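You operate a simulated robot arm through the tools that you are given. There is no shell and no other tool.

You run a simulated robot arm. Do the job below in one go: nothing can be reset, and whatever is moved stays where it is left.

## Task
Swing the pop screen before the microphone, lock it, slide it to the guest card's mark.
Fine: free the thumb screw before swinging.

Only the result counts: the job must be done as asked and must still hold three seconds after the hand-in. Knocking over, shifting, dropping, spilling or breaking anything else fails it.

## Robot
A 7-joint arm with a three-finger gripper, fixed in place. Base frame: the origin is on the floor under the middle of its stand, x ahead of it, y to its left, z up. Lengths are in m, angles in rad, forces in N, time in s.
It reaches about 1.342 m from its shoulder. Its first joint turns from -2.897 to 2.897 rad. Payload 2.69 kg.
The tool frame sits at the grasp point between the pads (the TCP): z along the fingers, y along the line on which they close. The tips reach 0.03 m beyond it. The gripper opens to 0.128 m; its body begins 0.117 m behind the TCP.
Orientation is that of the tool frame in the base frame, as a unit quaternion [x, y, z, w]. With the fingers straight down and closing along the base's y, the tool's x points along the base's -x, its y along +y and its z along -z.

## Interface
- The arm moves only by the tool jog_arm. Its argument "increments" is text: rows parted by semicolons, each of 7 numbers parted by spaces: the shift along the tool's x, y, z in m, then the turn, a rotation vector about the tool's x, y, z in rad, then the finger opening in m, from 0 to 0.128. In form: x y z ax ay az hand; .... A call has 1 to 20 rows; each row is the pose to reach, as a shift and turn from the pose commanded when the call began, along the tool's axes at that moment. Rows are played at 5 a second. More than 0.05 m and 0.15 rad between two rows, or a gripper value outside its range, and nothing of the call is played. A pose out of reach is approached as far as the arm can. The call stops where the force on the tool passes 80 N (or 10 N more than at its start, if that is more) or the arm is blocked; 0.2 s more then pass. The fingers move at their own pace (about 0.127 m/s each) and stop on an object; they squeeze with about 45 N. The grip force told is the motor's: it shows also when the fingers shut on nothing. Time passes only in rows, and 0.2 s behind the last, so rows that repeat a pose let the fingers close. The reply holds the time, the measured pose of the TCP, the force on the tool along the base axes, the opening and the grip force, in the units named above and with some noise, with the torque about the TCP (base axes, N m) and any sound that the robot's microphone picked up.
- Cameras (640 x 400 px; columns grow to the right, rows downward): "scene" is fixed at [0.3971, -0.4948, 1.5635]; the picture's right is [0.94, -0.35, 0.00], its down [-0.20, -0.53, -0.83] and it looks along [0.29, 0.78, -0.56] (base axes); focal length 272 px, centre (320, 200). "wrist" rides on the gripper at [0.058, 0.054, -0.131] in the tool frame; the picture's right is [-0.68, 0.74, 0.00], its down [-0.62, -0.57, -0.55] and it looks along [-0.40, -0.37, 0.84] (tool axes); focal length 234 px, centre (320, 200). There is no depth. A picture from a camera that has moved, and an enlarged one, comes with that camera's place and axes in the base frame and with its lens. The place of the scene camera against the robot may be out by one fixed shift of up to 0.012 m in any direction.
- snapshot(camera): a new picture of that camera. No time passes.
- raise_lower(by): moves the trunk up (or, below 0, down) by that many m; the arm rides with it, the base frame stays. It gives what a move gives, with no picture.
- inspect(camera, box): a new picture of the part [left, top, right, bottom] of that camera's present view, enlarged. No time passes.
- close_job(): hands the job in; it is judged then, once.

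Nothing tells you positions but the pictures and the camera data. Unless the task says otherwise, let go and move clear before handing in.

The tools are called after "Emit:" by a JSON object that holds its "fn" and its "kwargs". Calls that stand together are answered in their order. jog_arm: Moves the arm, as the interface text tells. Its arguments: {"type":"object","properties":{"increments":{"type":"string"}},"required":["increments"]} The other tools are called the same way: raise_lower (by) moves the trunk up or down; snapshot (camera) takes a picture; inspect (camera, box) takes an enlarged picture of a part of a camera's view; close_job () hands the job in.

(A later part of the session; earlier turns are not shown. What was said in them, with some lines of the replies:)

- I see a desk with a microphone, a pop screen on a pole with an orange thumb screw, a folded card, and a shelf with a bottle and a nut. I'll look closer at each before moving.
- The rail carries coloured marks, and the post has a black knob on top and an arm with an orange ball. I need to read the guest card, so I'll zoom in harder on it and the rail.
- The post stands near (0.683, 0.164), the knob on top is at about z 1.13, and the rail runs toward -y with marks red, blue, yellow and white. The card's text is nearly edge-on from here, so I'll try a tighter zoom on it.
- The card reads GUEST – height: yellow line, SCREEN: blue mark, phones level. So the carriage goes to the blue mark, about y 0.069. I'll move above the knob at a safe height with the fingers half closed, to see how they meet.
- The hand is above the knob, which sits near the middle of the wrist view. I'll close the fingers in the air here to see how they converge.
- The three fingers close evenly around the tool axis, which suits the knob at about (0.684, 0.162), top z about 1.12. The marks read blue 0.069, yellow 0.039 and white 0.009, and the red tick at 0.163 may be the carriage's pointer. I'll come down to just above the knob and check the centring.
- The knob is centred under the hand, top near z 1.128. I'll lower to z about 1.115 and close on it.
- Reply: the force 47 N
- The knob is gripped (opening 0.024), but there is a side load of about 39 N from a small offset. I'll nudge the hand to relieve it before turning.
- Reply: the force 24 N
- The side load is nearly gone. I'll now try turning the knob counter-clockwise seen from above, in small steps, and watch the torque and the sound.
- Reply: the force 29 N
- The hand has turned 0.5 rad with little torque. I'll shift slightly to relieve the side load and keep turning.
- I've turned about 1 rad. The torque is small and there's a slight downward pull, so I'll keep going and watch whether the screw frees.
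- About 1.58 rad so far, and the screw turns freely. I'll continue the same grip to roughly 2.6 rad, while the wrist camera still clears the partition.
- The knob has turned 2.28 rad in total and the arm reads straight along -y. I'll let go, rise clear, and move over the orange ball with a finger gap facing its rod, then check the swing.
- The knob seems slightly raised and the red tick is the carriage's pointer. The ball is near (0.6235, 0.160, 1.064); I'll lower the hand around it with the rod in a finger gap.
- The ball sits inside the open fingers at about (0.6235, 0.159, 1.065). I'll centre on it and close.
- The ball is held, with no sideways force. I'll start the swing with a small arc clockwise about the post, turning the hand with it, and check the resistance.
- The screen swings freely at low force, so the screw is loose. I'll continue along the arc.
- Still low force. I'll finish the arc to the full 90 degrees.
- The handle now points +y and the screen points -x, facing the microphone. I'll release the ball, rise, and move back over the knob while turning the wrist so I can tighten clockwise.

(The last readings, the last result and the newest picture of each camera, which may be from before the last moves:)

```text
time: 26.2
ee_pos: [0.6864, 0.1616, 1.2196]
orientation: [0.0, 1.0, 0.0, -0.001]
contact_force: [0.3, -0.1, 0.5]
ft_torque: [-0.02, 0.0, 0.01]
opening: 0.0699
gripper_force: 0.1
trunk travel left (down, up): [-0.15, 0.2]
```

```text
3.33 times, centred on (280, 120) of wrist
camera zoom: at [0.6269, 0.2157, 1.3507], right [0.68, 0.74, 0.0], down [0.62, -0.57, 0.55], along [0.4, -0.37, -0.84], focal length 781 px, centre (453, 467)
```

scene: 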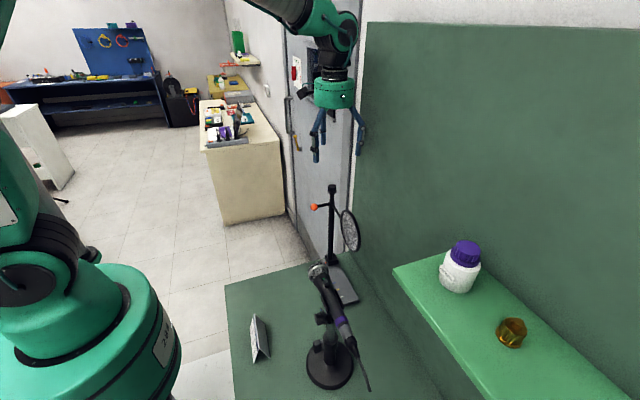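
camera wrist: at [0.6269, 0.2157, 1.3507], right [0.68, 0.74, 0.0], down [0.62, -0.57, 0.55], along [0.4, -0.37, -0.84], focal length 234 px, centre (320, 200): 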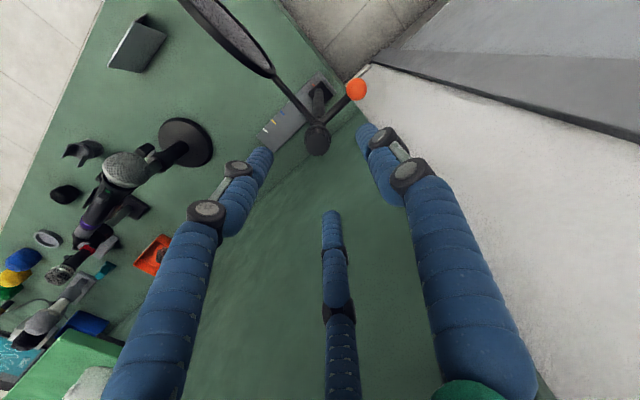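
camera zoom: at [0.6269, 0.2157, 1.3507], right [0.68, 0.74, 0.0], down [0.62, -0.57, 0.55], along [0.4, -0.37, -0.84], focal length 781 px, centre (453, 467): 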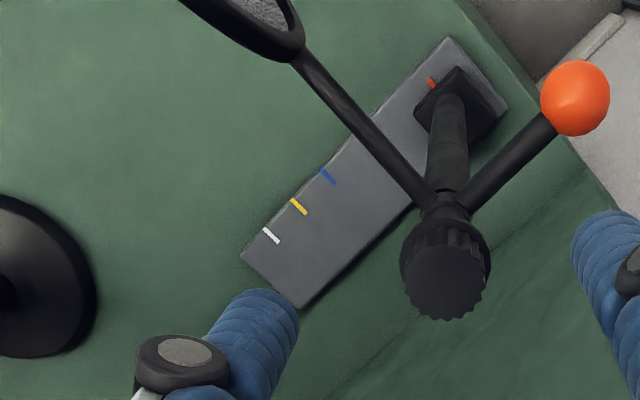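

The handle is within about a degree of +y and the screen rod runs along -x, at the same x as the mic head (about 0.544). I'll turn the wrist back to the release angle above the knob, then go down and tighten.

Emit:
{"fn": "jog_arm", "kwargs": {"increments": "-0.0003 -0.0015 0 0 0 -0.134 0.07; -0.0003 -0.0015 0 0 0 -0.268 0.07; -0.0003 -0.0015 0 0 0 -0.402 0.07; -0.0003 -0.0015 0 0 0 -0.536 0.07; -0.0003 -0.0015 0 0 0 -0.67 0.07; -0.0003 -0.0015 0 0 0 -0.804 0.07; -0.0003 -0.0015 0 0 0 -0.938 0.07; -0.0003 -0.0015 0 0 0 -1.072 0.07; -0.0003 -0.0015 0 0 0 -1.206 0.07; -0.0003 -0.0015 0 0 0 -1.34 0.07; -0.0003 -0.0015 0 0 0 -1.474 0.07; -0.0003 -0.0015 0 0 0 -1.608 0.07; -0.0003 -0.0015 0 0 0 -1.742 0.07; -0.0003 -0.0015 0 0 0 -1.876 0.07; -0.0003 -0.0015 0 0 0 -2.01 0.07; -0.0003 -0.0015 0 0 0 -2.144 0.07; -0.0003 -0.0015 0 0 0 -2.28 0.07; -0.0003 -0.0015 0 0 0 -2.28 0.07"}}

Emit:
{"fn": "snapshot", "kwargs": {"camera": "wrist"}}

Emit:
{"fn": "inspect", "kwargs": {"camera": "wrist", "box": [240, 0, 400, 180]}}

```text
time: 30.0
ee_pos: [0.6853, 0.1589, 1.2195]
orientation: [0.909, -0.417, 0.001, -0.001]
contact_force: [-0.2, 0.0, 1.0]
ft_torque: [-0.01, 0.0, -0.02]
opening: 0.0701
gripper_force: 0.0
trunk travel left (down, up): [-0.15, 0.2]
```

```text
taken
camera wrist: at [0.6834, 0.0808, 1.3493], right [-1.0, 0.03, 0.0], down [0.03, 0.84, 0.55], along [0.02, 0.55, -0.84], focal length 234 px, centre (320, 200)
```

wrist: 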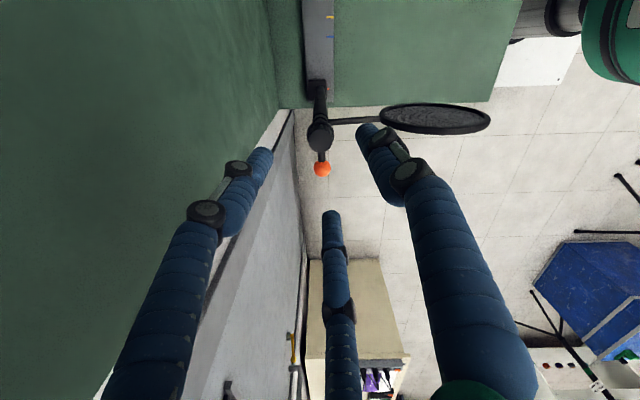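

```text
2.22 times, centred on (320, 90) of wrist
camera zoom: at [0.6834, 0.0808, 1.3493], right [-1.0, 0.03, 0.0], down [0.03, 0.84, 0.55], along [0.02, 0.55, -0.84], focal length 520 px, centre (320, 444)
```

zoom: 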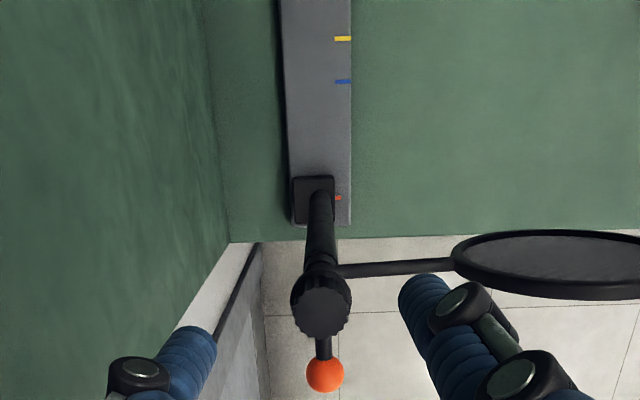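

Everything lines up in this view. I'll lower and grip the knob at the release angle.

Emit:
{"fn": "jog_arm", "kwargs": {"increments": "0 0 0.03 0 0 0 0.07; 0 0 0.06 0 0 0 0.07; 0 0 0.09 0 0 0 0.07; 0 0 0.1025 0 0 0 0.07; 0 0 0.1025 0 0 0 0.05; 0 0 0.1025 0 0 0 0.03; 0 0 0.1025 0 0 0 0.01; 0 0 0.1025 0 0 0 0.0; 0 0 0.1025 0 0 0 0.0"}}

Emit:
{"fn": "snapshot", "kwargs": {"camera": "wrist"}}

```text
time: 32.0
ee_pos: [0.6844, 0.1599, 1.1143]
orientation: [0.908, -0.418, -0.001, 0.001]
contact_force: [-4.5, -6.6, -5.0]
ft_torque: [-0.13, -0.01, -0.02]
opening: 0.0233
gripper_force: 45.5
trunk travel left (down, up): [-0.15, 0.2]
```

```text
taken
camera wrist: at [0.6829, 0.0815, 1.245], right [-1.0, 0.03, 0.0], down [0.03, 0.84, 0.55], along [0.02, 0.55, -0.84], focal length 234 px, centre (320, 200)
```

wrist: 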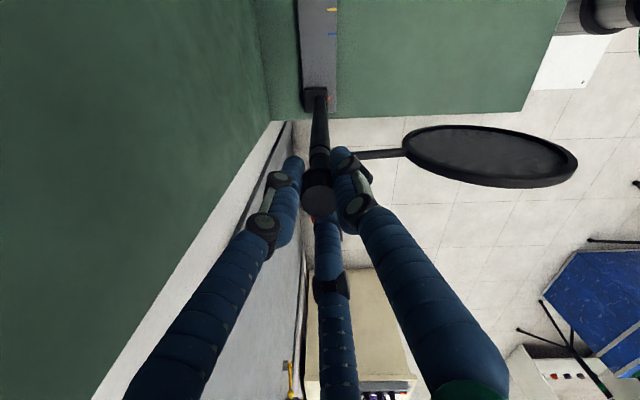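

The grip is nearly force-free. Now I'll turn clockwise to tighten.

Emit:
{"fn": "jog_arm", "kwargs": {"increments": "0 0 0 0 0 0.12 0; 0 0 0 0 0 0.24 0; 0 0 0 0 0 0.36 0; 0 0 0 0 0 0.48 0; 0 0 0 0 0 0.6 0; 0 0 0 0 0 0.72 0; 0 0 0 0 0 0.84 0; 0 0 0 0 0 0.96 0; 0 0 0 0 0 1.08 0; 0 0 0 0 0 1.2 0"}}

Emit:
{"fn": "inspect", "kwargs": {"camera": "scene", "box": [280, 170, 400, 320]}}

```text
time: 34.2
ee_pos: [0.6857, 0.1606, 1.1145]
orientation: [-0.514, 0.858, 0.0, -0.001]
contact_force: [-12.0, 2.7, -30.9]
ft_torque: [0.19, -0.05, 0.0]
opening: 0.0233
gripper_force: 45.7
trunk travel left (down, up): [-0.15, 0.2]
```

```text
2.67 times, centred on (340, 245) of scene
camera zoom: at [0.3971, -0.4948, 1.5635], right [0.94, -0.35, 0.0], down [-0.2, -0.53, -0.83], along [0.29, 0.78, -0.56], focal length 726 px, centre (267, 80)
```

zoom: 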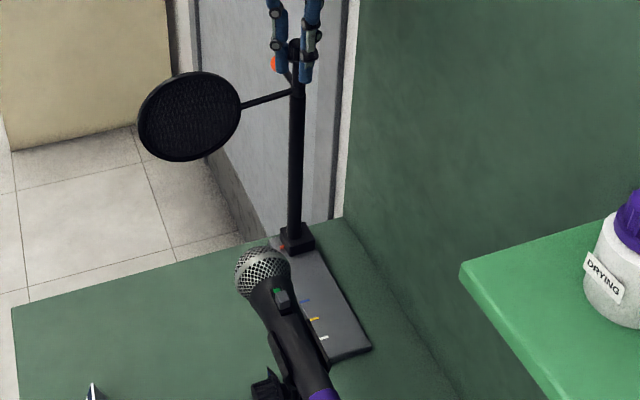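

The downward pull has grown, so the knob is screwing down and clockwise is tightening. I'll follow it down slightly and continue.

Emit:
{"fn": "jog_arm", "kwargs": {"increments": "0.0005 0.0003 0.001 0 0 0.12 0; 0.0005 0.0003 0.0015 0 0 0.24 0; 0.0005 0.0003 0.0015 0 0 0.36 0; 0.0005 0.0003 0.002 0 0 0.48 0; 0.0005 0.0003 0.002 0 0 0.6 0; 0.0005 0.0003 0.002 0 0 0.72 0"}}

Emit:
{"fn": "inspect", "kwargs": {"camera": "scene", "box": [280, 170, 400, 320]}}

```text
time: 35.6
ee_pos: [0.6845, 0.1602, 1.1153]
orientation: [-0.178, 0.984, 0.0, 0.0]
contact_force: [-10.2, -3.6, -13.0]
ft_torque: [-0.23, 0.42, 0.0]
opening: 0.0233
gripper_force: 45.1
trunk travel left (down, up): [-0.15, 0.2]
```

```text
2.67 times, centred on (340, 245) of scene
camera zoom: at [0.3971, -0.4948, 1.5635], right [0.94, -0.35, 0.0], down [-0.2, -0.53, -0.83], along [0.29, 0.78, -0.56], focal length 726 px, centre (267, 80)
```

zoom: 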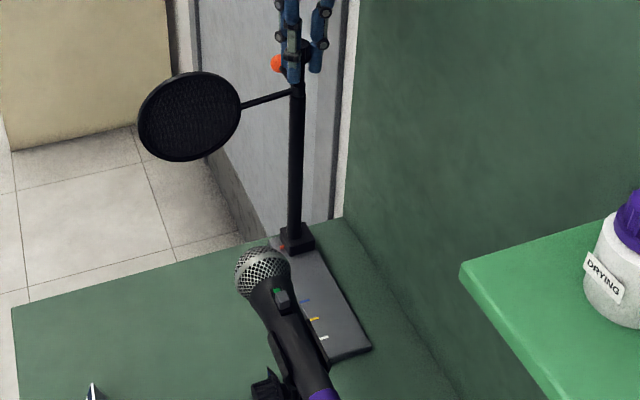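

1.92 rad back so far and the screen hasn't moved. I'll go on to the original angle and a bit past it, watching for resistance.

Emit:
{"fn": "jog_arm", "kwargs": {"increments": "0.0003 0.0003 0 0 0 0.1 0; 0.0003 0.0003 0.0005 0 0 0.2 0; 0.0003 0.0003 0.001 0 0 0.3 0; 0.0003 0.0003 0.001 0 0 0.36 0; 0.0003 0.0003 0.001 0 0 0.36 0"}}

Emit:
{"fn": "inspect", "kwargs": {"camera": "wrist", "box": [200, 60, 360, 230]}}

```text
time: 36.8
ee_pos: [0.6846, 0.1602, 1.1145]
orientation: [0.001, 1.0, -0.001, 0.001]
contact_force: [0.9, -1.0, 6.7]
ft_torque: [0.06, -0.15, 0.0]
opening: 0.0234
gripper_force: 45.2
trunk travel left (down, up): [-0.15, 0.2]
```

```text
2.35 times, centred on (280, 145) of wrist
camera zoom: at [0.6267, 0.2144, 1.2451], right [0.68, 0.74, 0.0], down [0.61, -0.57, 0.55], along [0.41, -0.37, -0.84], focal length 551 px, centre (414, 329)
```

zoom: 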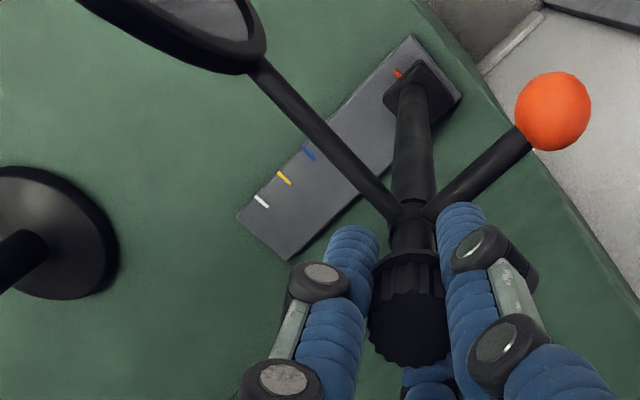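

I'm back at the original angle with no torque yet. I'll turn a little further clockwise to make sure it is tight.

Emit:
{"fn": "jog_arm", "kwargs": {"increments": "0 0 0 0 0 0.08 0; 0 0 0 0 0 0.16 0; 0 0 0 0 0 0.24 0"}}

Emit:
{"fn": "inspect", "kwargs": {"camera": "wrist", "box": [200, 60, 360, 230]}}

```text
time: 37.6
ee_pos: [0.6865, 0.1595, 1.1142]
orientation: [0.121, 0.993, 0.0, 0.001]
contact_force: [11.7, 1.5, 13.3]
ft_torque: [-0.03, -0.15, 0.39]
opening: 0.0233
gripper_force: 45.0
trunk travel left (down, up): [-0.15, 0.2]
```

```text
2.35 times, centred on (280, 145) of wrist
camera zoom: at [0.6411, 0.2268, 1.2449], right [0.83, 0.55, 0.0], down [0.46, -0.7, 0.55], along [0.31, -0.46, -0.84], focal length 551 px, centre (414, 329)
```

zoom: 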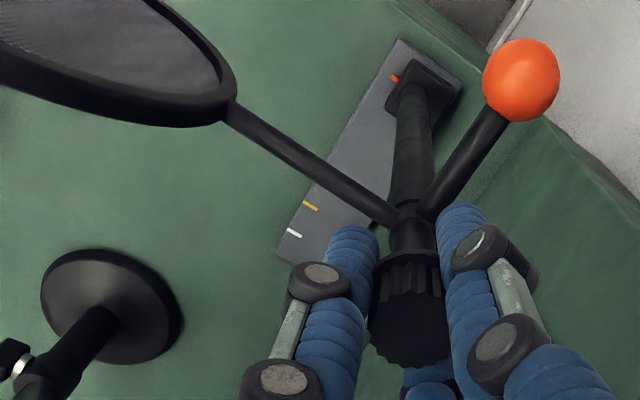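

Resistance has appeared (0.39 N m), so the screw is biting. I'll check that the screen angle hasn't crept.

Emit:
{"fn": "inspect", "kwargs": {"camera": "scene", "box": [280, 170, 400, 320]}}

Emit:
{"fn": "snapshot", "kwargs": {"camera": "wrist"}}

```text
2.67 times, centred on (340, 245) of scene
camera zoom: at [0.3971, -0.4948, 1.5635], right [0.94, -0.35, 0.0], down [-0.2, -0.53, -0.83], along [0.29, 0.78, -0.56], focal length 726 px, centre (267, 80)
```

zoom: 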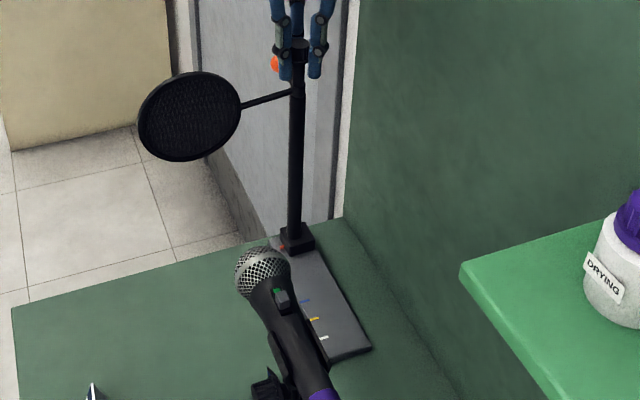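

```text
taken
camera wrist: at [0.6411, 0.2268, 1.2449], right [0.83, 0.55, 0.0], down [0.46, -0.7, 0.55], along [0.31, -0.46, -0.84], focal length 234 px, centre (320, 200)
```

wrist: 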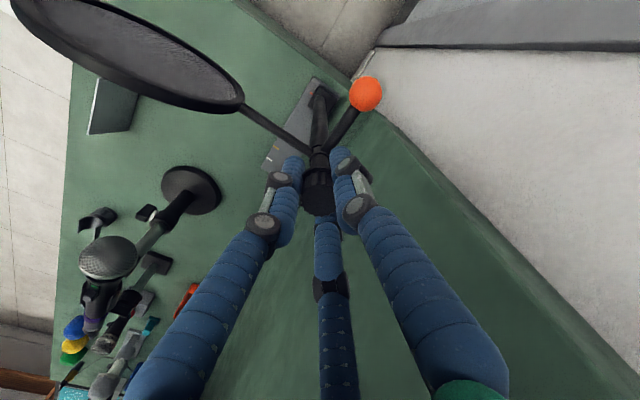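

The screen hasn't moved. I'll give one more small clockwise turn to confirm it tightens.

Emit:
{"fn": "jog_arm", "kwargs": {"increments": "0 0 0 0 0 0.06 0; 0 0 0 0 0 0.12 0; 0 0 0 0 0 0.18 0"}}

Emit:
{"fn": "inspect", "kwargs": {"camera": "scene", "box": [280, 170, 400, 320]}}

Emit:
{"fn": "inspect", "kwargs": {"camera": "wrist", "box": [200, 60, 360, 230]}}

```text
time: 38.4
ee_pos: [0.685, 0.1617, 1.1136]
orientation: [0.209, 0.978, 0.0, 0.001]
contact_force: [16.6, 1.8, 16.6]
ft_torque: [-0.02, -0.19, 0.79]
opening: 0.0237
gripper_force: 45.1
trunk travel left (down, up): [-0.15, 0.2]
```

```text
2.67 times, centred on (340, 245) of scene
camera zoom: at [0.3971, -0.4948, 1.5635], right [0.94, -0.35, 0.0], down [-0.2, -0.53, -0.83], along [0.29, 0.78, -0.56], focal length 726 px, centre (267, 80)
```

zoom: 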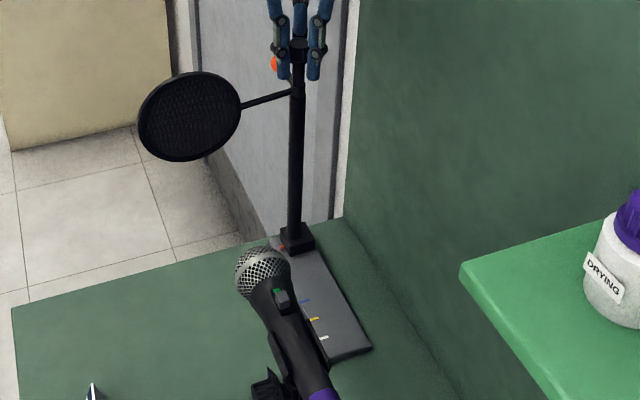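

```text
2.35 times, centred on (280, 145) of wrist
camera zoom: at [0.6537, 0.2336, 1.2443], right [0.92, 0.4, 0.0], down [0.33, -0.77, 0.55], along [0.22, -0.5, -0.84], focal length 551 px, centre (414, 329)
```

zoom: 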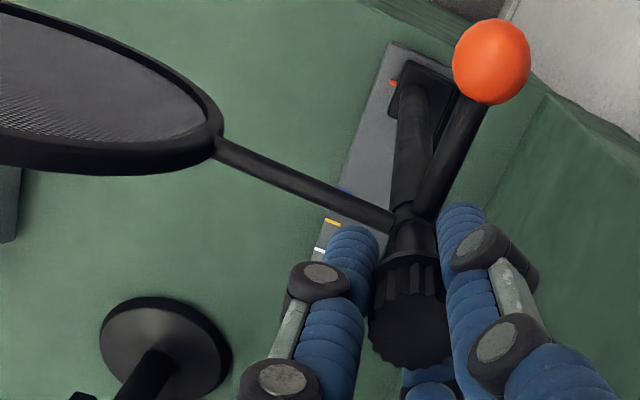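

Torque now 0.79 N m and the screen hasn't moved, so it is locked. While holding the knob I'll slide the carriage toward -y, starting with 2 cm to feel the friction.

Emit:
{"fn": "jog_arm", "kwargs": {"increments": "-0.0051 -0.0041 0 0 0 0 0; -0.0092 -0.0132 0 0 0 0 0; -0.0092 -0.0177 0 0 0 0 0; -0.0092 -0.0177 0 0 0 0 0"}}

Emit:
{"fn": "inspect", "kwargs": {"camera": "scene", "box": [280, 170, 400, 320]}}

```text
time: 39.4
ee_pos: [0.685, 0.1402, 1.114]
orientation: [0.209, 0.978, 0.0, 0.0]
contact_force: [5.9, 0.6, 16.1]
ft_torque: [0.09, -0.19, 0.37]
opening: 0.0234
gripper_force: 45.6
trunk travel left (down, up): [-0.15, 0.2]
```

```text
2.67 times, centred on (340, 245) of scene
camera zoom: at [0.3971, -0.4948, 1.5635], right [0.94, -0.35, 0.0], down [-0.2, -0.53, -0.83], along [0.29, 0.78, -0.56], focal length 726 px, centre (267, 80)
```

zoom: 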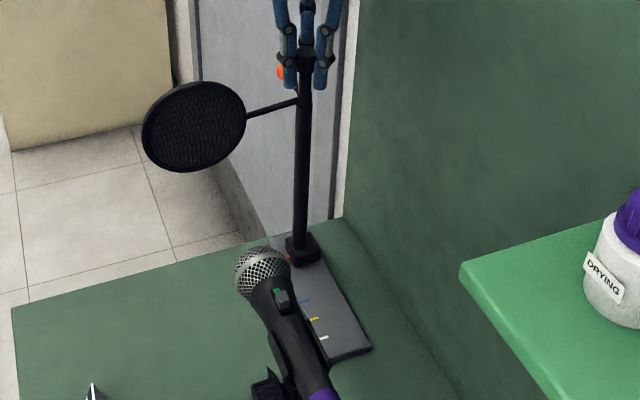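

The carriage slides smoothly and the lock holds. I'll go on to within a centimetre of blue and then measure.

Emit:
{"fn": "jog_arm", "kwargs": {"increments": "-0.0049 -0.011 0 0 0 0 0; -0.0098 -0.0219 0 0 0 0 0; -0.0147 -0.0329 0 0 0 0 0; -0.0196 -0.0438 0 0 0 0 0; -0.0245 -0.0548 0 0 0 0 0; -0.0269 -0.0603 0 0 0 0 0; -0.0269 -0.0603 0 0 0 0 0"}}

Emit:
{"fn": "inspect", "kwargs": {"camera": "scene", "box": [280, 170, 400, 320]}}

Emit:
{"fn": "inspect", "kwargs": {"camera": "scene", "box": [315, 245, 365, 310]}}

Emit:
{"fn": "snapshot", "kwargs": {"camera": "wrist"}}

```text
time: 41.0
ee_pos: [0.6845, 0.0741, 1.1141]
orientation: [0.208, 0.978, 0.0, 0.002]
contact_force: [1.0, 1.4, 21.5]
ft_torque: [-0.01, 0.02, 0.28]
opening: 0.0234
gripper_force: 45.1
trunk travel left (down, up): [-0.15, 0.2]
```

```text
2.67 times, centred on (340, 245) of scene
camera zoom: at [0.3971, -0.4948, 1.5635], right [0.94, -0.35, 0.0], down [-0.2, -0.53, -0.83], along [0.29, 0.78, -0.56], focal length 726 px, centre (267, 80)
```

zoom: 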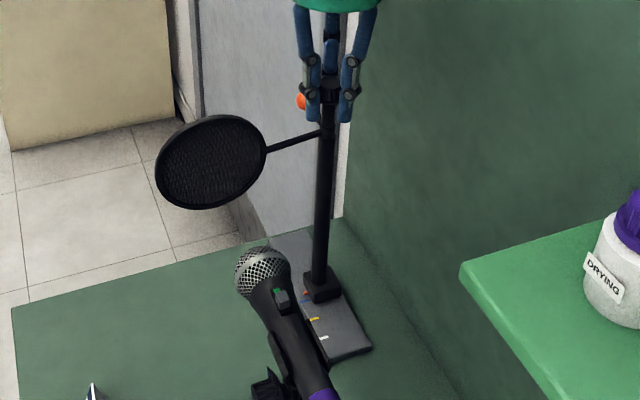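

```text
6.15 times, centred on (340, 278) of scene
camera zoom: at [0.3971, -0.4948, 1.5635], right [0.94, -0.35, 0.0], down [-0.2, -0.53, -0.83], along [0.29, 0.78, -0.56], focal length 1675 px, centre (197, -277)
```

zoom: 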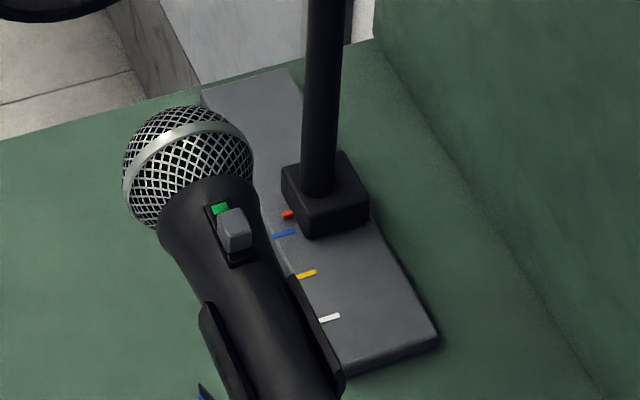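

```text
taken
camera wrist: at [0.6538, 0.1479, 1.2441], right [0.92, 0.4, 0.0], down [0.33, -0.77, 0.55], along [0.22, -0.5, -0.84], focal length 234 px, centre (320, 200)
```

wrist: 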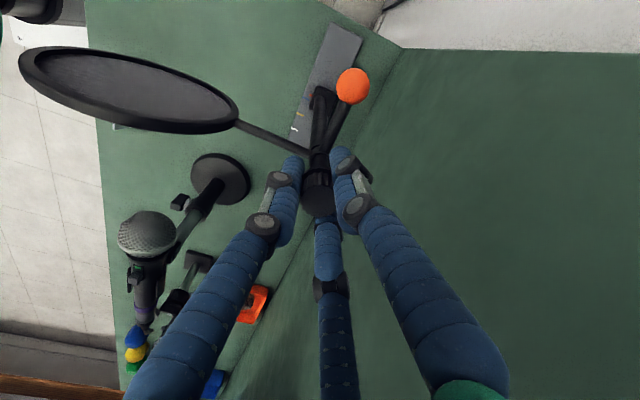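

The pointer is now just short of blue. I'll zoom in to measure the gap.

Emit:
{"fn": "inspect", "kwargs": {"camera": "scene", "box": [330, 270, 350, 295]}}

Emit:
{"fn": "inspect", "kwargs": {"camera": "wrist", "box": [280, 80, 330, 150]}}

```text
16.00 times, centred on (340, 282) of scene
camera zoom: at [0.3971, -0.4948, 1.5635], right [0.94, -0.35, 0.0], down [-0.2, -0.53, -0.83], along [0.29, 0.78, -0.56], focal length 4354 px, centre (0, -1120)
```

zoom: 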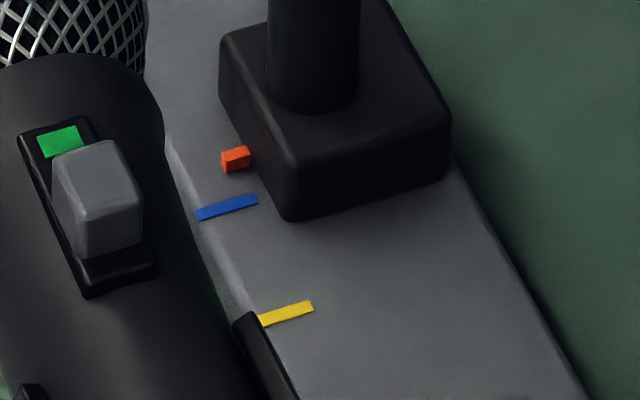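

```text
5.71 times, centred on (305, 115) of wrist
camera zoom: at [0.6538, 0.1479, 1.2441], right [0.92, 0.4, 0.0], down [0.33, -0.77, 0.55], along [0.22, -0.5, -0.84], focal length 1338 px, centre (406, 686)
```

zoom: 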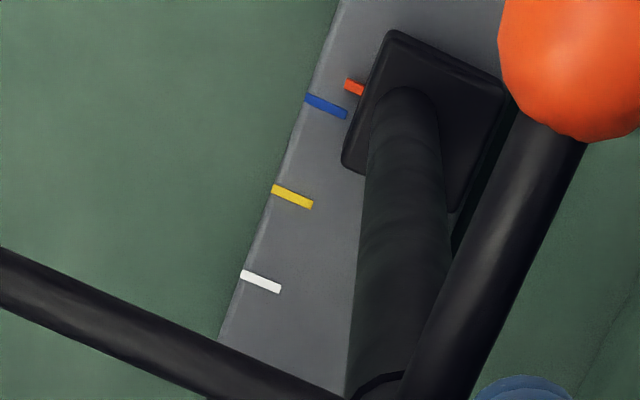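

The pointer is about 9 mm from blue by both cameras, and its top is raised about 5 mm. I'll slide the last 9 mm and measure again.

Emit:
{"fn": "jog_arm", "kwargs": {"increments": "-0.0018 -0.0041 0 0 0 0 0; -0.0037 -0.0082 0 0 0 0 0; -0.0037 -0.0082 0 0 0 0 0; -0.0037 -0.0082 0 0 0 0 0"}}

Emit:
{"fn": "inspect", "kwargs": {"camera": "scene", "box": [330, 270, 350, 295]}}

Emit:
{"fn": "inspect", "kwargs": {"camera": "wrist", "box": [280, 80, 330, 150]}}

```text
time: 42.0
ee_pos: [0.6839, 0.0642, 1.1122]
orientation: [0.208, 0.978, 0.0, 0.0]
contact_force: [2.7, -0.5, 19.8]
ft_torque: [-0.02, -0.06, 0.26]
opening: 0.0234
gripper_force: 45.1
trunk travel left (down, up): [-0.15, 0.2]
```

```text
16.00 times, centred on (340, 282) of scene
camera zoom: at [0.3971, -0.4948, 1.5635], right [0.94, -0.35, 0.0], down [-0.2, -0.53, -0.83], along [0.29, 0.78, -0.56], focal length 4354 px, centre (0, -1120)
```

zoom: 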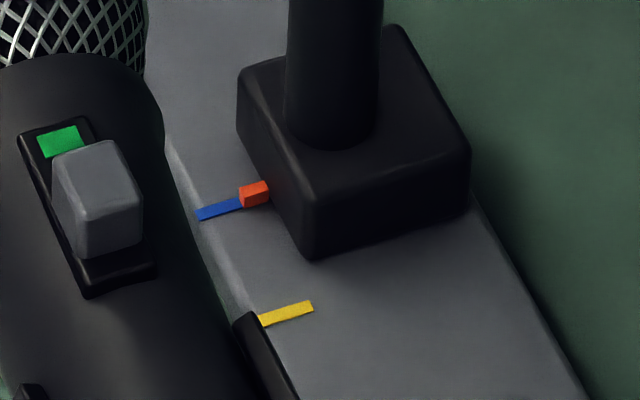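

```text
5.71 times, centred on (305, 115) of wrist
camera zoom: at [0.6538, 0.1377, 1.244], right [0.92, 0.4, 0.0], down [0.33, -0.77, 0.55], along [0.22, -0.5, -0.84], focal length 1338 px, centre (406, 686)
```

zoom: 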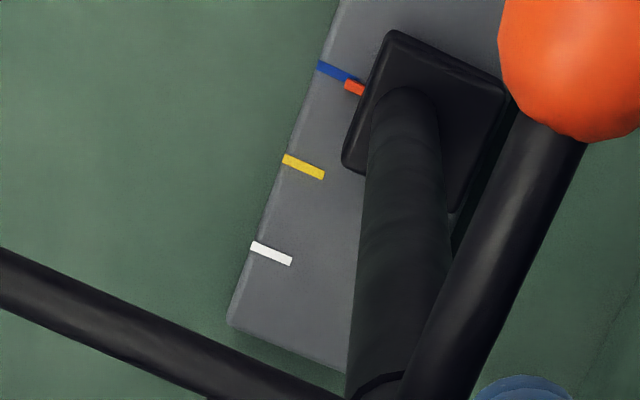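

The pointer overlaps the blue mark; combining both views it is about 1 mm past. I'll nudge it back 1 mm and look again.

Emit:
{"fn": "jog_arm", "kwargs": {"increments": "0.0004 0.0009 0 0 0 0 0; 0.0004 0.0009 0 0 0 0 0; 0.0004 0.0009 0 0 0 0 0"}}

Emit:
{"fn": "inspect", "kwargs": {"camera": "scene", "box": [332, 274, 346, 290]}}

Emit:
{"fn": "inspect", "kwargs": {"camera": "wrist", "box": [294, 84, 326, 124]}}

```text
time: 42.8
ee_pos: [0.6849, 0.0658, 1.1131]
orientation: [0.209, 0.978, 0.0, 0.0]
contact_force: [5.7, -2.1, 17.8]
ft_torque: [-0.05, -0.13, 0.3]
opening: 0.0234
gripper_force: 45.0
trunk travel left (down, up): [-0.15, 0.2]
```

```text
16.00 times, centred on (339, 282) of scene
camera zoom: at [0.3971, -0.4948, 1.5635], right [0.94, -0.35, 0.0], down [-0.2, -0.53, -0.83], along [0.29, 0.78, -0.56], focal length 4354 px, centre (16, -1112)
```

zoom: 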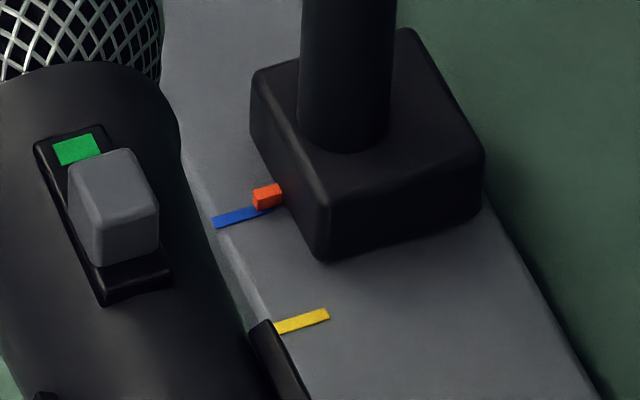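

```text
10.00 times, centred on (310, 104) of wrist
camera zoom: at [0.6538, 0.1391, 1.244], right [0.92, 0.4, 0.0], down [0.33, -0.77, 0.55], along [0.22, -0.5, -0.84], focal length 2342 px, centre (420, 1160)
```

zoom: 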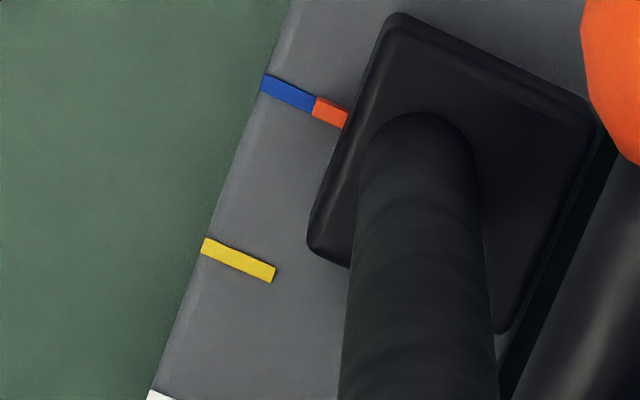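

Both views now put the pointer within about half a millimetre of the blue mark. I'll open the fingers, rise clear, and re-check.

Emit:
{"fn": "jog_arm", "kwargs": {"increments": "0 0 0 0 0 0 0.03; 0 0 0 0 0 0 0.05; 0 0 0 0 0 0 0.07; 0 0 0 0 0 0 0.07; 0 0 -0.03 0 0 0 0.07; 0 0 -0.065 0 0 0 0.07; 0 0 -0.1 0 0 0 0.07; 0 0 -0.14 0 0 0 0.07; 0 0 -0.14 0 0 0 0.07"}}

Emit:
{"fn": "inspect", "kwargs": {"camera": "scene", "box": [332, 274, 346, 290]}}

Emit:
{"fn": "snapshot", "kwargs": {"camera": "wrist"}}

Emit:
{"fn": "inspect", "kwargs": {"camera": "scene", "box": [280, 160, 400, 400]}}

```text
time: 44.8
ee_pos: [0.6861, 0.067, 1.2556]
orientation: [0.209, 0.978, 0.0, 0.0]
contact_force: [-0.6, 0.1, 0.4]
ft_torque: [0.02, -0.05, -0.02]
opening: 0.0698
gripper_force: 0.1
trunk travel left (down, up): [-0.15, 0.2]
```

```text
16.00 times, centred on (339, 282) of scene
camera zoom: at [0.3971, -0.4948, 1.5635], right [0.94, -0.35, 0.0], down [-0.2, -0.53, -0.83], along [0.29, 0.78, -0.56], focal length 4354 px, centre (16, -1112)
```

zoom: 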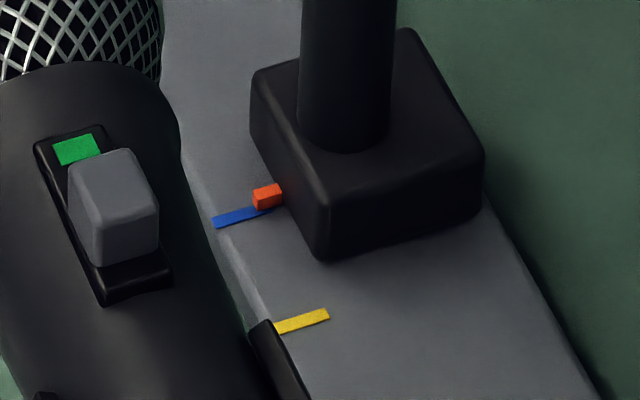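

```text
taken
camera wrist: at [0.6541, 0.1397, 1.3859], right [0.92, 0.4, 0.0], down [0.33, -0.77, 0.55], along [0.22, -0.5, -0.84], focal length 234 px, centre (320, 200)
```

wrist: 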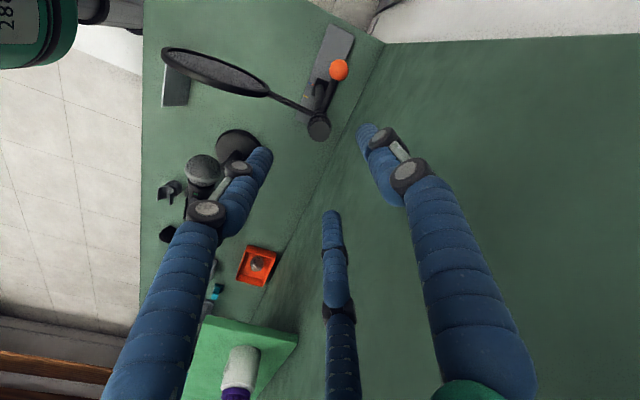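

```text
1.67 times, centred on (340, 280) of scene
camera zoom: at [0.3971, -0.4948, 1.5635], right [0.94, -0.35, 0.0], down [-0.2, -0.53, -0.83], along [0.29, 0.78, -0.56], focal length 454 px, centre (287, 67)
```

zoom: 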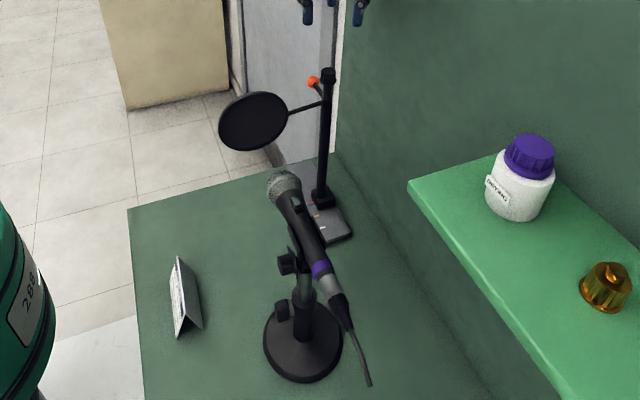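

The pointer stayed on blue after release. I'll check the final screen angle from above and whether the lock holds.

Emit:
{"fn": "inspect", "kwargs": {"camera": "wrist", "box": [150, 20, 370, 200]}}

Emit:
{"fn": "inspect", "kwargs": {"camera": "wrist", "box": [250, 50, 360, 150]}}

```text
2.22 times, centred on (260, 110) of wrist
camera zoom: at [0.6541, 0.1397, 1.3859], right [0.92, 0.4, 0.0], down [0.33, -0.77, 0.55], along [0.22, -0.5, -0.84], focal length 520 px, centre (453, 400)
```

zoom: 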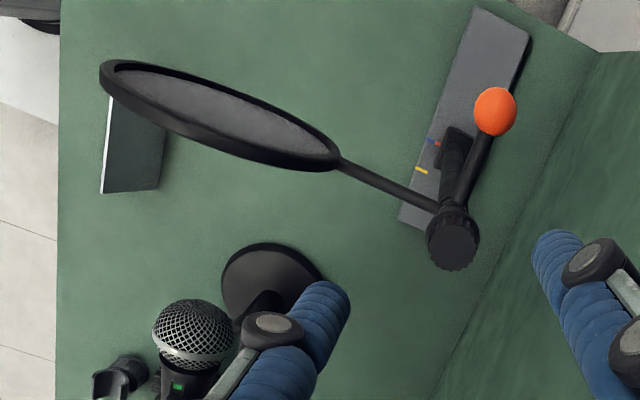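

```text
4.00 times, centred on (305, 100) of wrist
camera zoom: at [0.6541, 0.1397, 1.3859], right [0.92, 0.4, 0.0], down [0.33, -0.77, 0.55], along [0.22, -0.5, -0.84], focal length 937 px, centre (380, 600)
```

zoom: 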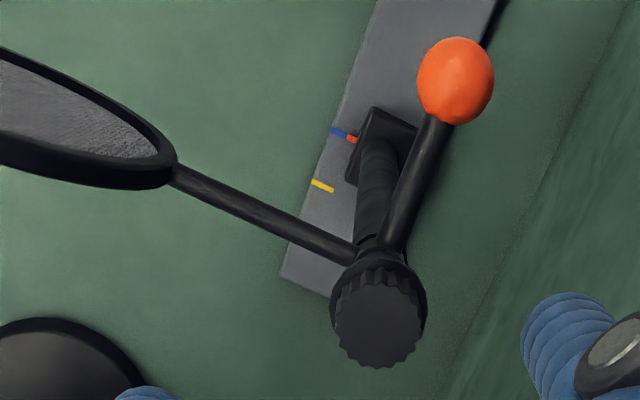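

Emit:
{"fn": "inspect", "kwargs": {"camera": "scene", "box": [290, 180, 350, 220]}}

Emit:
{"fn": "inspect", "kwargs": {"camera": "scene", "box": [325, 180, 350, 205]}}

```text
10.00 times, centred on (320, 200) of scene
camera zoom: at [0.3971, -0.4948, 1.5635], right [0.94, -0.35, 0.0], down [-0.2, -0.53, -0.83], along [0.29, 0.78, -0.56], focal length 2721 px, centre (320, 200)
```

zoom: 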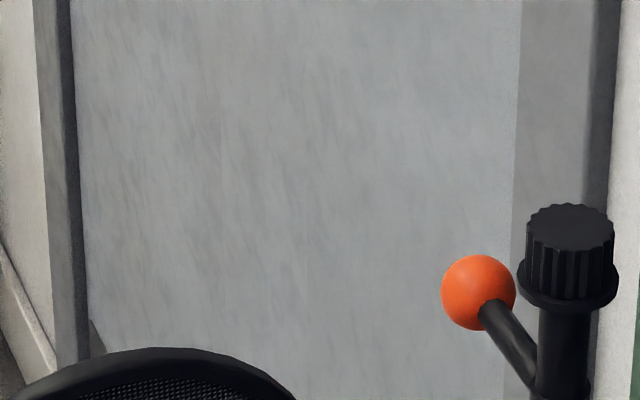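

```text
16.00 times, centred on (338, 192) of scene
camera zoom: at [0.3971, -0.4948, 1.5635], right [0.94, -0.35, 0.0], down [-0.2, -0.53, -0.83], along [0.29, 0.78, -0.56], focal length 4354 px, centre (40, 320)
```

zoom: 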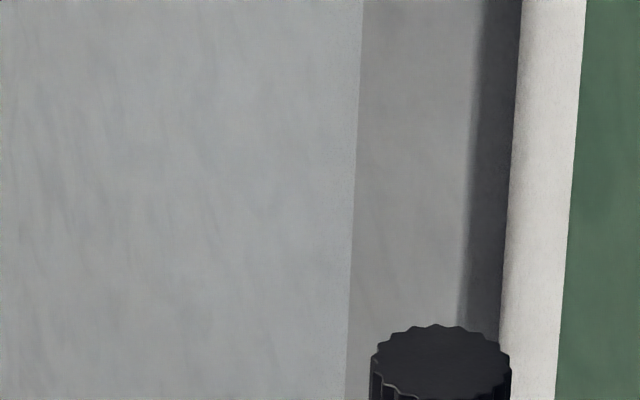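

Emit:
{"fn": "inspect", "kwargs": {"camera": "scene", "box": [290, 197, 350, 237]}}

Emit:
{"fn": "inspect", "kwargs": {"camera": "scene", "box": [270, 185, 350, 255]}}

```text
10.00 times, centred on (320, 217) of scene
camera zoom: at [0.3971, -0.4948, 1.5635], right [0.94, -0.35, 0.0], down [-0.2, -0.53, -0.83], along [0.29, 0.78, -0.56], focal length 2721 px, centre (320, 30)
```

zoom: 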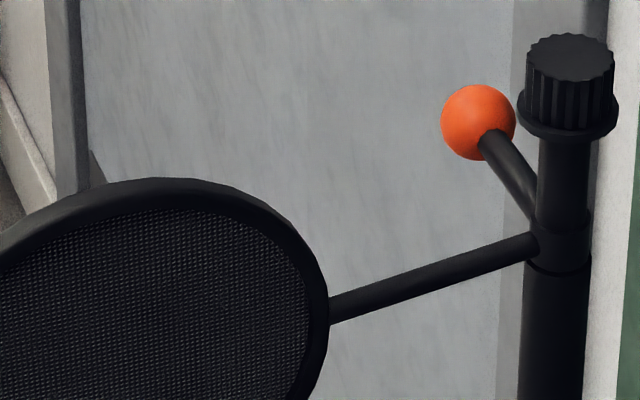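

```text
5.71 times, centred on (310, 220) of scene
camera zoom: at [0.3971, -0.4948, 1.5635], right [0.94, -0.35, 0.0], down [-0.2, -0.53, -0.83], along [0.29, 0.78, -0.56], focal length 1555 px, centre (377, 86)
```

zoom: 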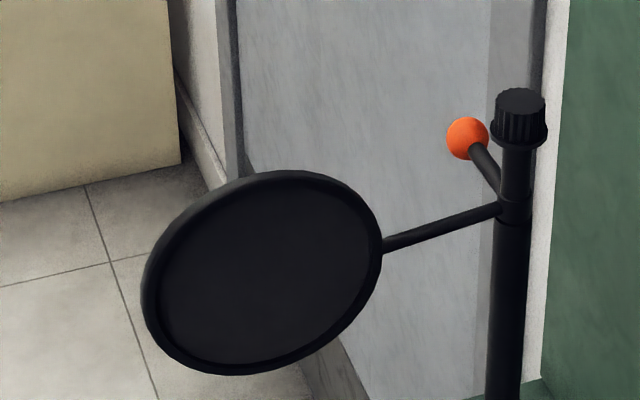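

Allowing for a slight droop in the rod, all views agree the screen is square to the mic within about a degree, and the pointer is on blue. I'll back the hand well away and take a final look.

Emit:
{"fn": "jog_arm", "kwargs": {"increments": "0 0 -0.04 0 0 0 0.07; 0 0 -0.08 0 0 0 0.07; 0.027 0.032 -0.1 0 0 0 0.07; 0.054 0.064 -0.1 0 0 0 0.07; 0.081 0.096 -0.1 0 0 0 0.07; 0.108 0.128 -0.1 0 0 0 0.07; 0.1364 0.1581 -0.1 0 0 0 0.07; 0.1364 0.1581 -0.1 0 0 0 0.07"}}

Emit:
{"fn": "snapshot", "kwargs": {"camera": "scene"}}

Emit:
{"fn": "inspect", "kwargs": {"camera": "scene", "box": [332, 274, 346, 290]}}

Emit:
{"fn": "snapshot", "kwargs": {"camera": "wrist"}}

Emit:
{"fn": "inspect", "kwargs": {"camera": "scene", "box": [290, 197, 350, 237]}}

```text
time: 46.6
ee_pos: [0.6272, 0.2677, 1.3548]
orientation: [0.21, 0.978, 0.0, 0.0]
contact_force: [0.3, 1.6, 0.3]
ft_torque: [-0.06, -0.01, 0.01]
opening: 0.0702
gripper_force: 0.0
trunk travel left (down, up): [-0.15, 0.2]
```

```text
taken
```

scene: 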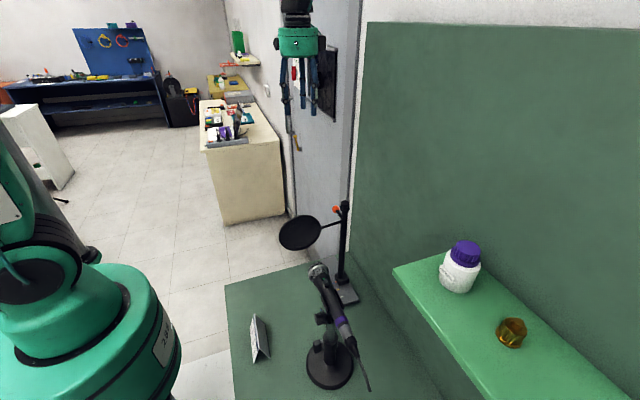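

```text
16.00 times, centred on (339, 282) of scene
camera zoom: at [0.3971, -0.4948, 1.5635], right [0.94, -0.35, 0.0], down [-0.2, -0.53, -0.83], along [0.29, 0.78, -0.56], focal length 4354 px, centre (16, -1112)
```

zoom: 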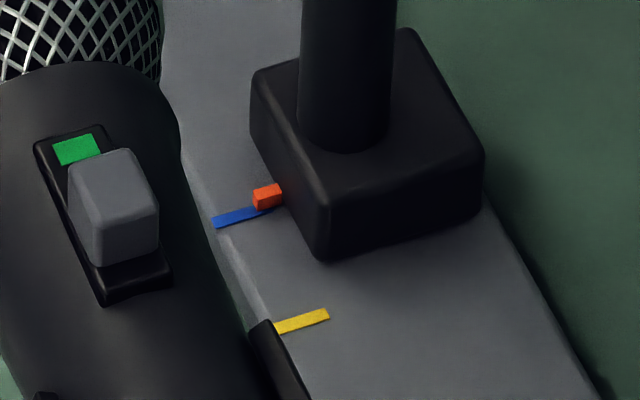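

```text
taken
camera wrist: at [0.5961, 0.3414, 1.4855], right [0.92, 0.4, 0.0], down [0.33, -0.77, 0.55], along [0.22, -0.5, -0.84], focal length 234 px, centre (320, 200)
```

wrist: 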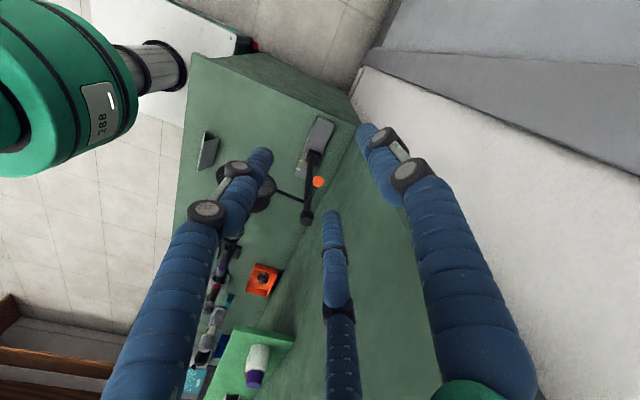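

```text
10.00 times, centred on (320, 217) of scene
camera zoom: at [0.3971, -0.4948, 1.5635], right [0.94, -0.35, 0.0], down [-0.2, -0.53, -0.83], along [0.29, 0.78, -0.56], focal length 2721 px, centre (320, 30)
```

zoom: 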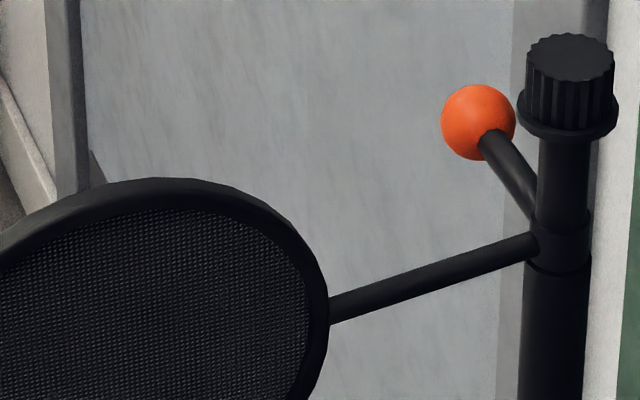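

Everything held and nothing else moved. One of my angle estimates was uncertain by a few degrees, so I'll view the screen from directly above, where height errors don't matter.

Emit:
{"fn": "jog_arm", "kwargs": {"increments": "-0.01 -0.0387 0 0 0 0 0.07; -0.02 -0.0774 0 0 0 0 0.07; -0.03 -0.116 0 0 0 0 0.07; -0.04 -0.1548 0 0 0 0 0.07; -0.05 -0.1934 0 0 0 0 0.07; -0.06 -0.232 0 0 0 0 0.07; -0.0706 -0.2708 0 0 0 0 0.07; -0.0706 -0.2708 0 0 0 0 0.07"}}

Emit:
{"fn": "snapshot", "kwargs": {"camera": "wrist"}}

Emit:
{"fn": "inspect", "kwargs": {"camera": "wrist", "box": [220, 0, 460, 150]}}

```text
time: 48.4
ee_pos: [0.5794, -0.0138, 1.3557]
orientation: [0.208, 0.978, 0.0, 0.0]
contact_force: [-0.2, 0.3, 0.1]
ft_torque: [0.04, -0.03, 0.03]
opening: 0.0702
gripper_force: 0.0
trunk travel left (down, up): [-0.15, 0.2]
```

```text
taken
camera wrist: at [0.5478, 0.0602, 1.4871], right [0.92, 0.4, 0.0], down [0.33, -0.77, 0.55], along [0.22, -0.5, -0.84], focal length 234 px, centre (320, 200)
```

wrist: 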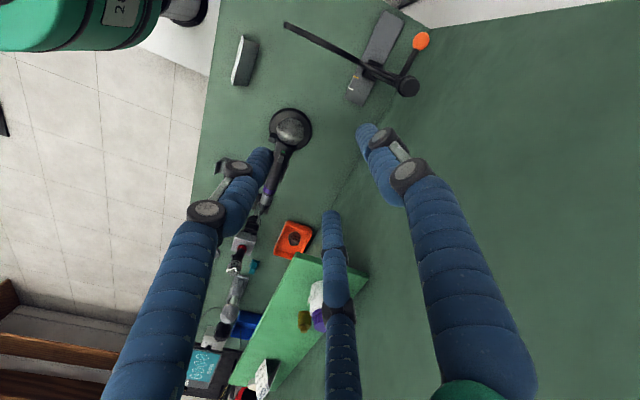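

```text
2.67 times, centred on (340, 75) of wrist
camera zoom: at [0.5478, 0.0602, 1.4871], right [0.92, 0.4, 0.0], down [0.33, -0.77, 0.55], along [0.22, -0.5, -0.84], focal length 624 px, centre (267, 533)
```

zoom: 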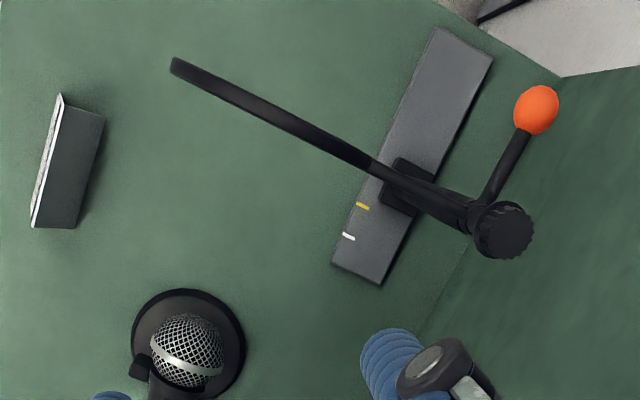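

Seen from above, the screen is edge-on, square to the rail within about half a degree, and centred on the mic head (x 0.551 against 0.549). I'll withdraw the hand and then hand in.

Emit:
{"fn": "jog_arm", "kwargs": {"increments": "0.01 0.0387 0 0 0 0 0.07; 0.02 0.0774 0 0 0 0 0.07; 0.03 0.116 0 0 0 0 0.07; 0.04 0.1548 0 0 0 0 0.07; 0.05 0.1934 0 0 0 0 0.07; 0.06 0.232 0 0 0 0 0.07; 0.0706 0.2708 0 0 0 0 0.07; 0.0706 0.2708 0 0 0 0 0.07"}}

Emit:
{"fn": "snapshot", "kwargs": {"camera": "scene"}}

Emit:
{"fn": "inspect", "kwargs": {"camera": "scene", "box": [332, 274, 346, 290]}}

```text
time: 50.2
ee_pos: [0.6257, 0.2656, 1.3558]
orientation: [0.209, 0.978, 0.0, 0.001]
contact_force: [0.0, 0.9, -0.4]
ft_torque: [-0.08, 0.01, 0.01]
opening: 0.0701
gripper_force: 0.0
trunk travel left (down, up): [-0.15, 0.2]
```

```text
taken
```

scene: 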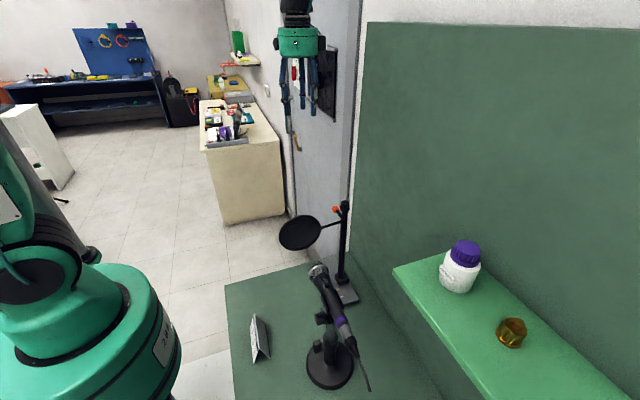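

```text
16.00 times, centred on (339, 282) of scene
camera zoom: at [0.3971, -0.4948, 1.5635], right [0.94, -0.35, 0.0], down [-0.2, -0.53, -0.83], along [0.29, 0.78, -0.56], focal length 4354 px, centre (16, -1112)
```

zoom: 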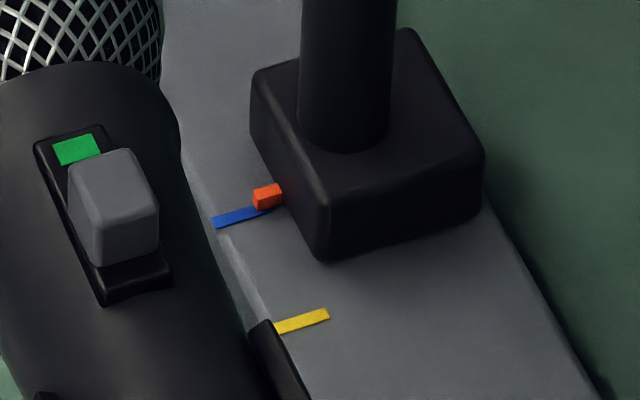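

The screen stands before the mic with the screw tight, the pointer is on the blue mark, and the mic, card and shelf items are where they were. The hand is clear, so I'm handing in.

Emit:
{"fn": "close_job", "kwargs": {}}

```text
The job is handed in.
```

The pop screen now stands square in front of the microphone, the thumb screw is tightened, and the carriage pointer sits on the blue mark, which is what the guest card asks for. I've handed the job in; no verdict came back with it.

- **Thumb screw:** I loosened it about 2.3 rad before swinging. I then retightened it past its starting position, to about 0.8 N m of resistance. I did not push on the screen to test the lock, but it stayed put while I slid the carriage by the knob.
- **Screen angle:** seen from directly above, it is about a degree or less from square. It is centred on the mic head to within about 3 mm.
- **Position:** both cameras put the pointer within about half a millimetre of the blue mark. It had not moved after I let go.
- **Surroundings:** the mic, card and shelf items look unmoved, and the hand is well clear.
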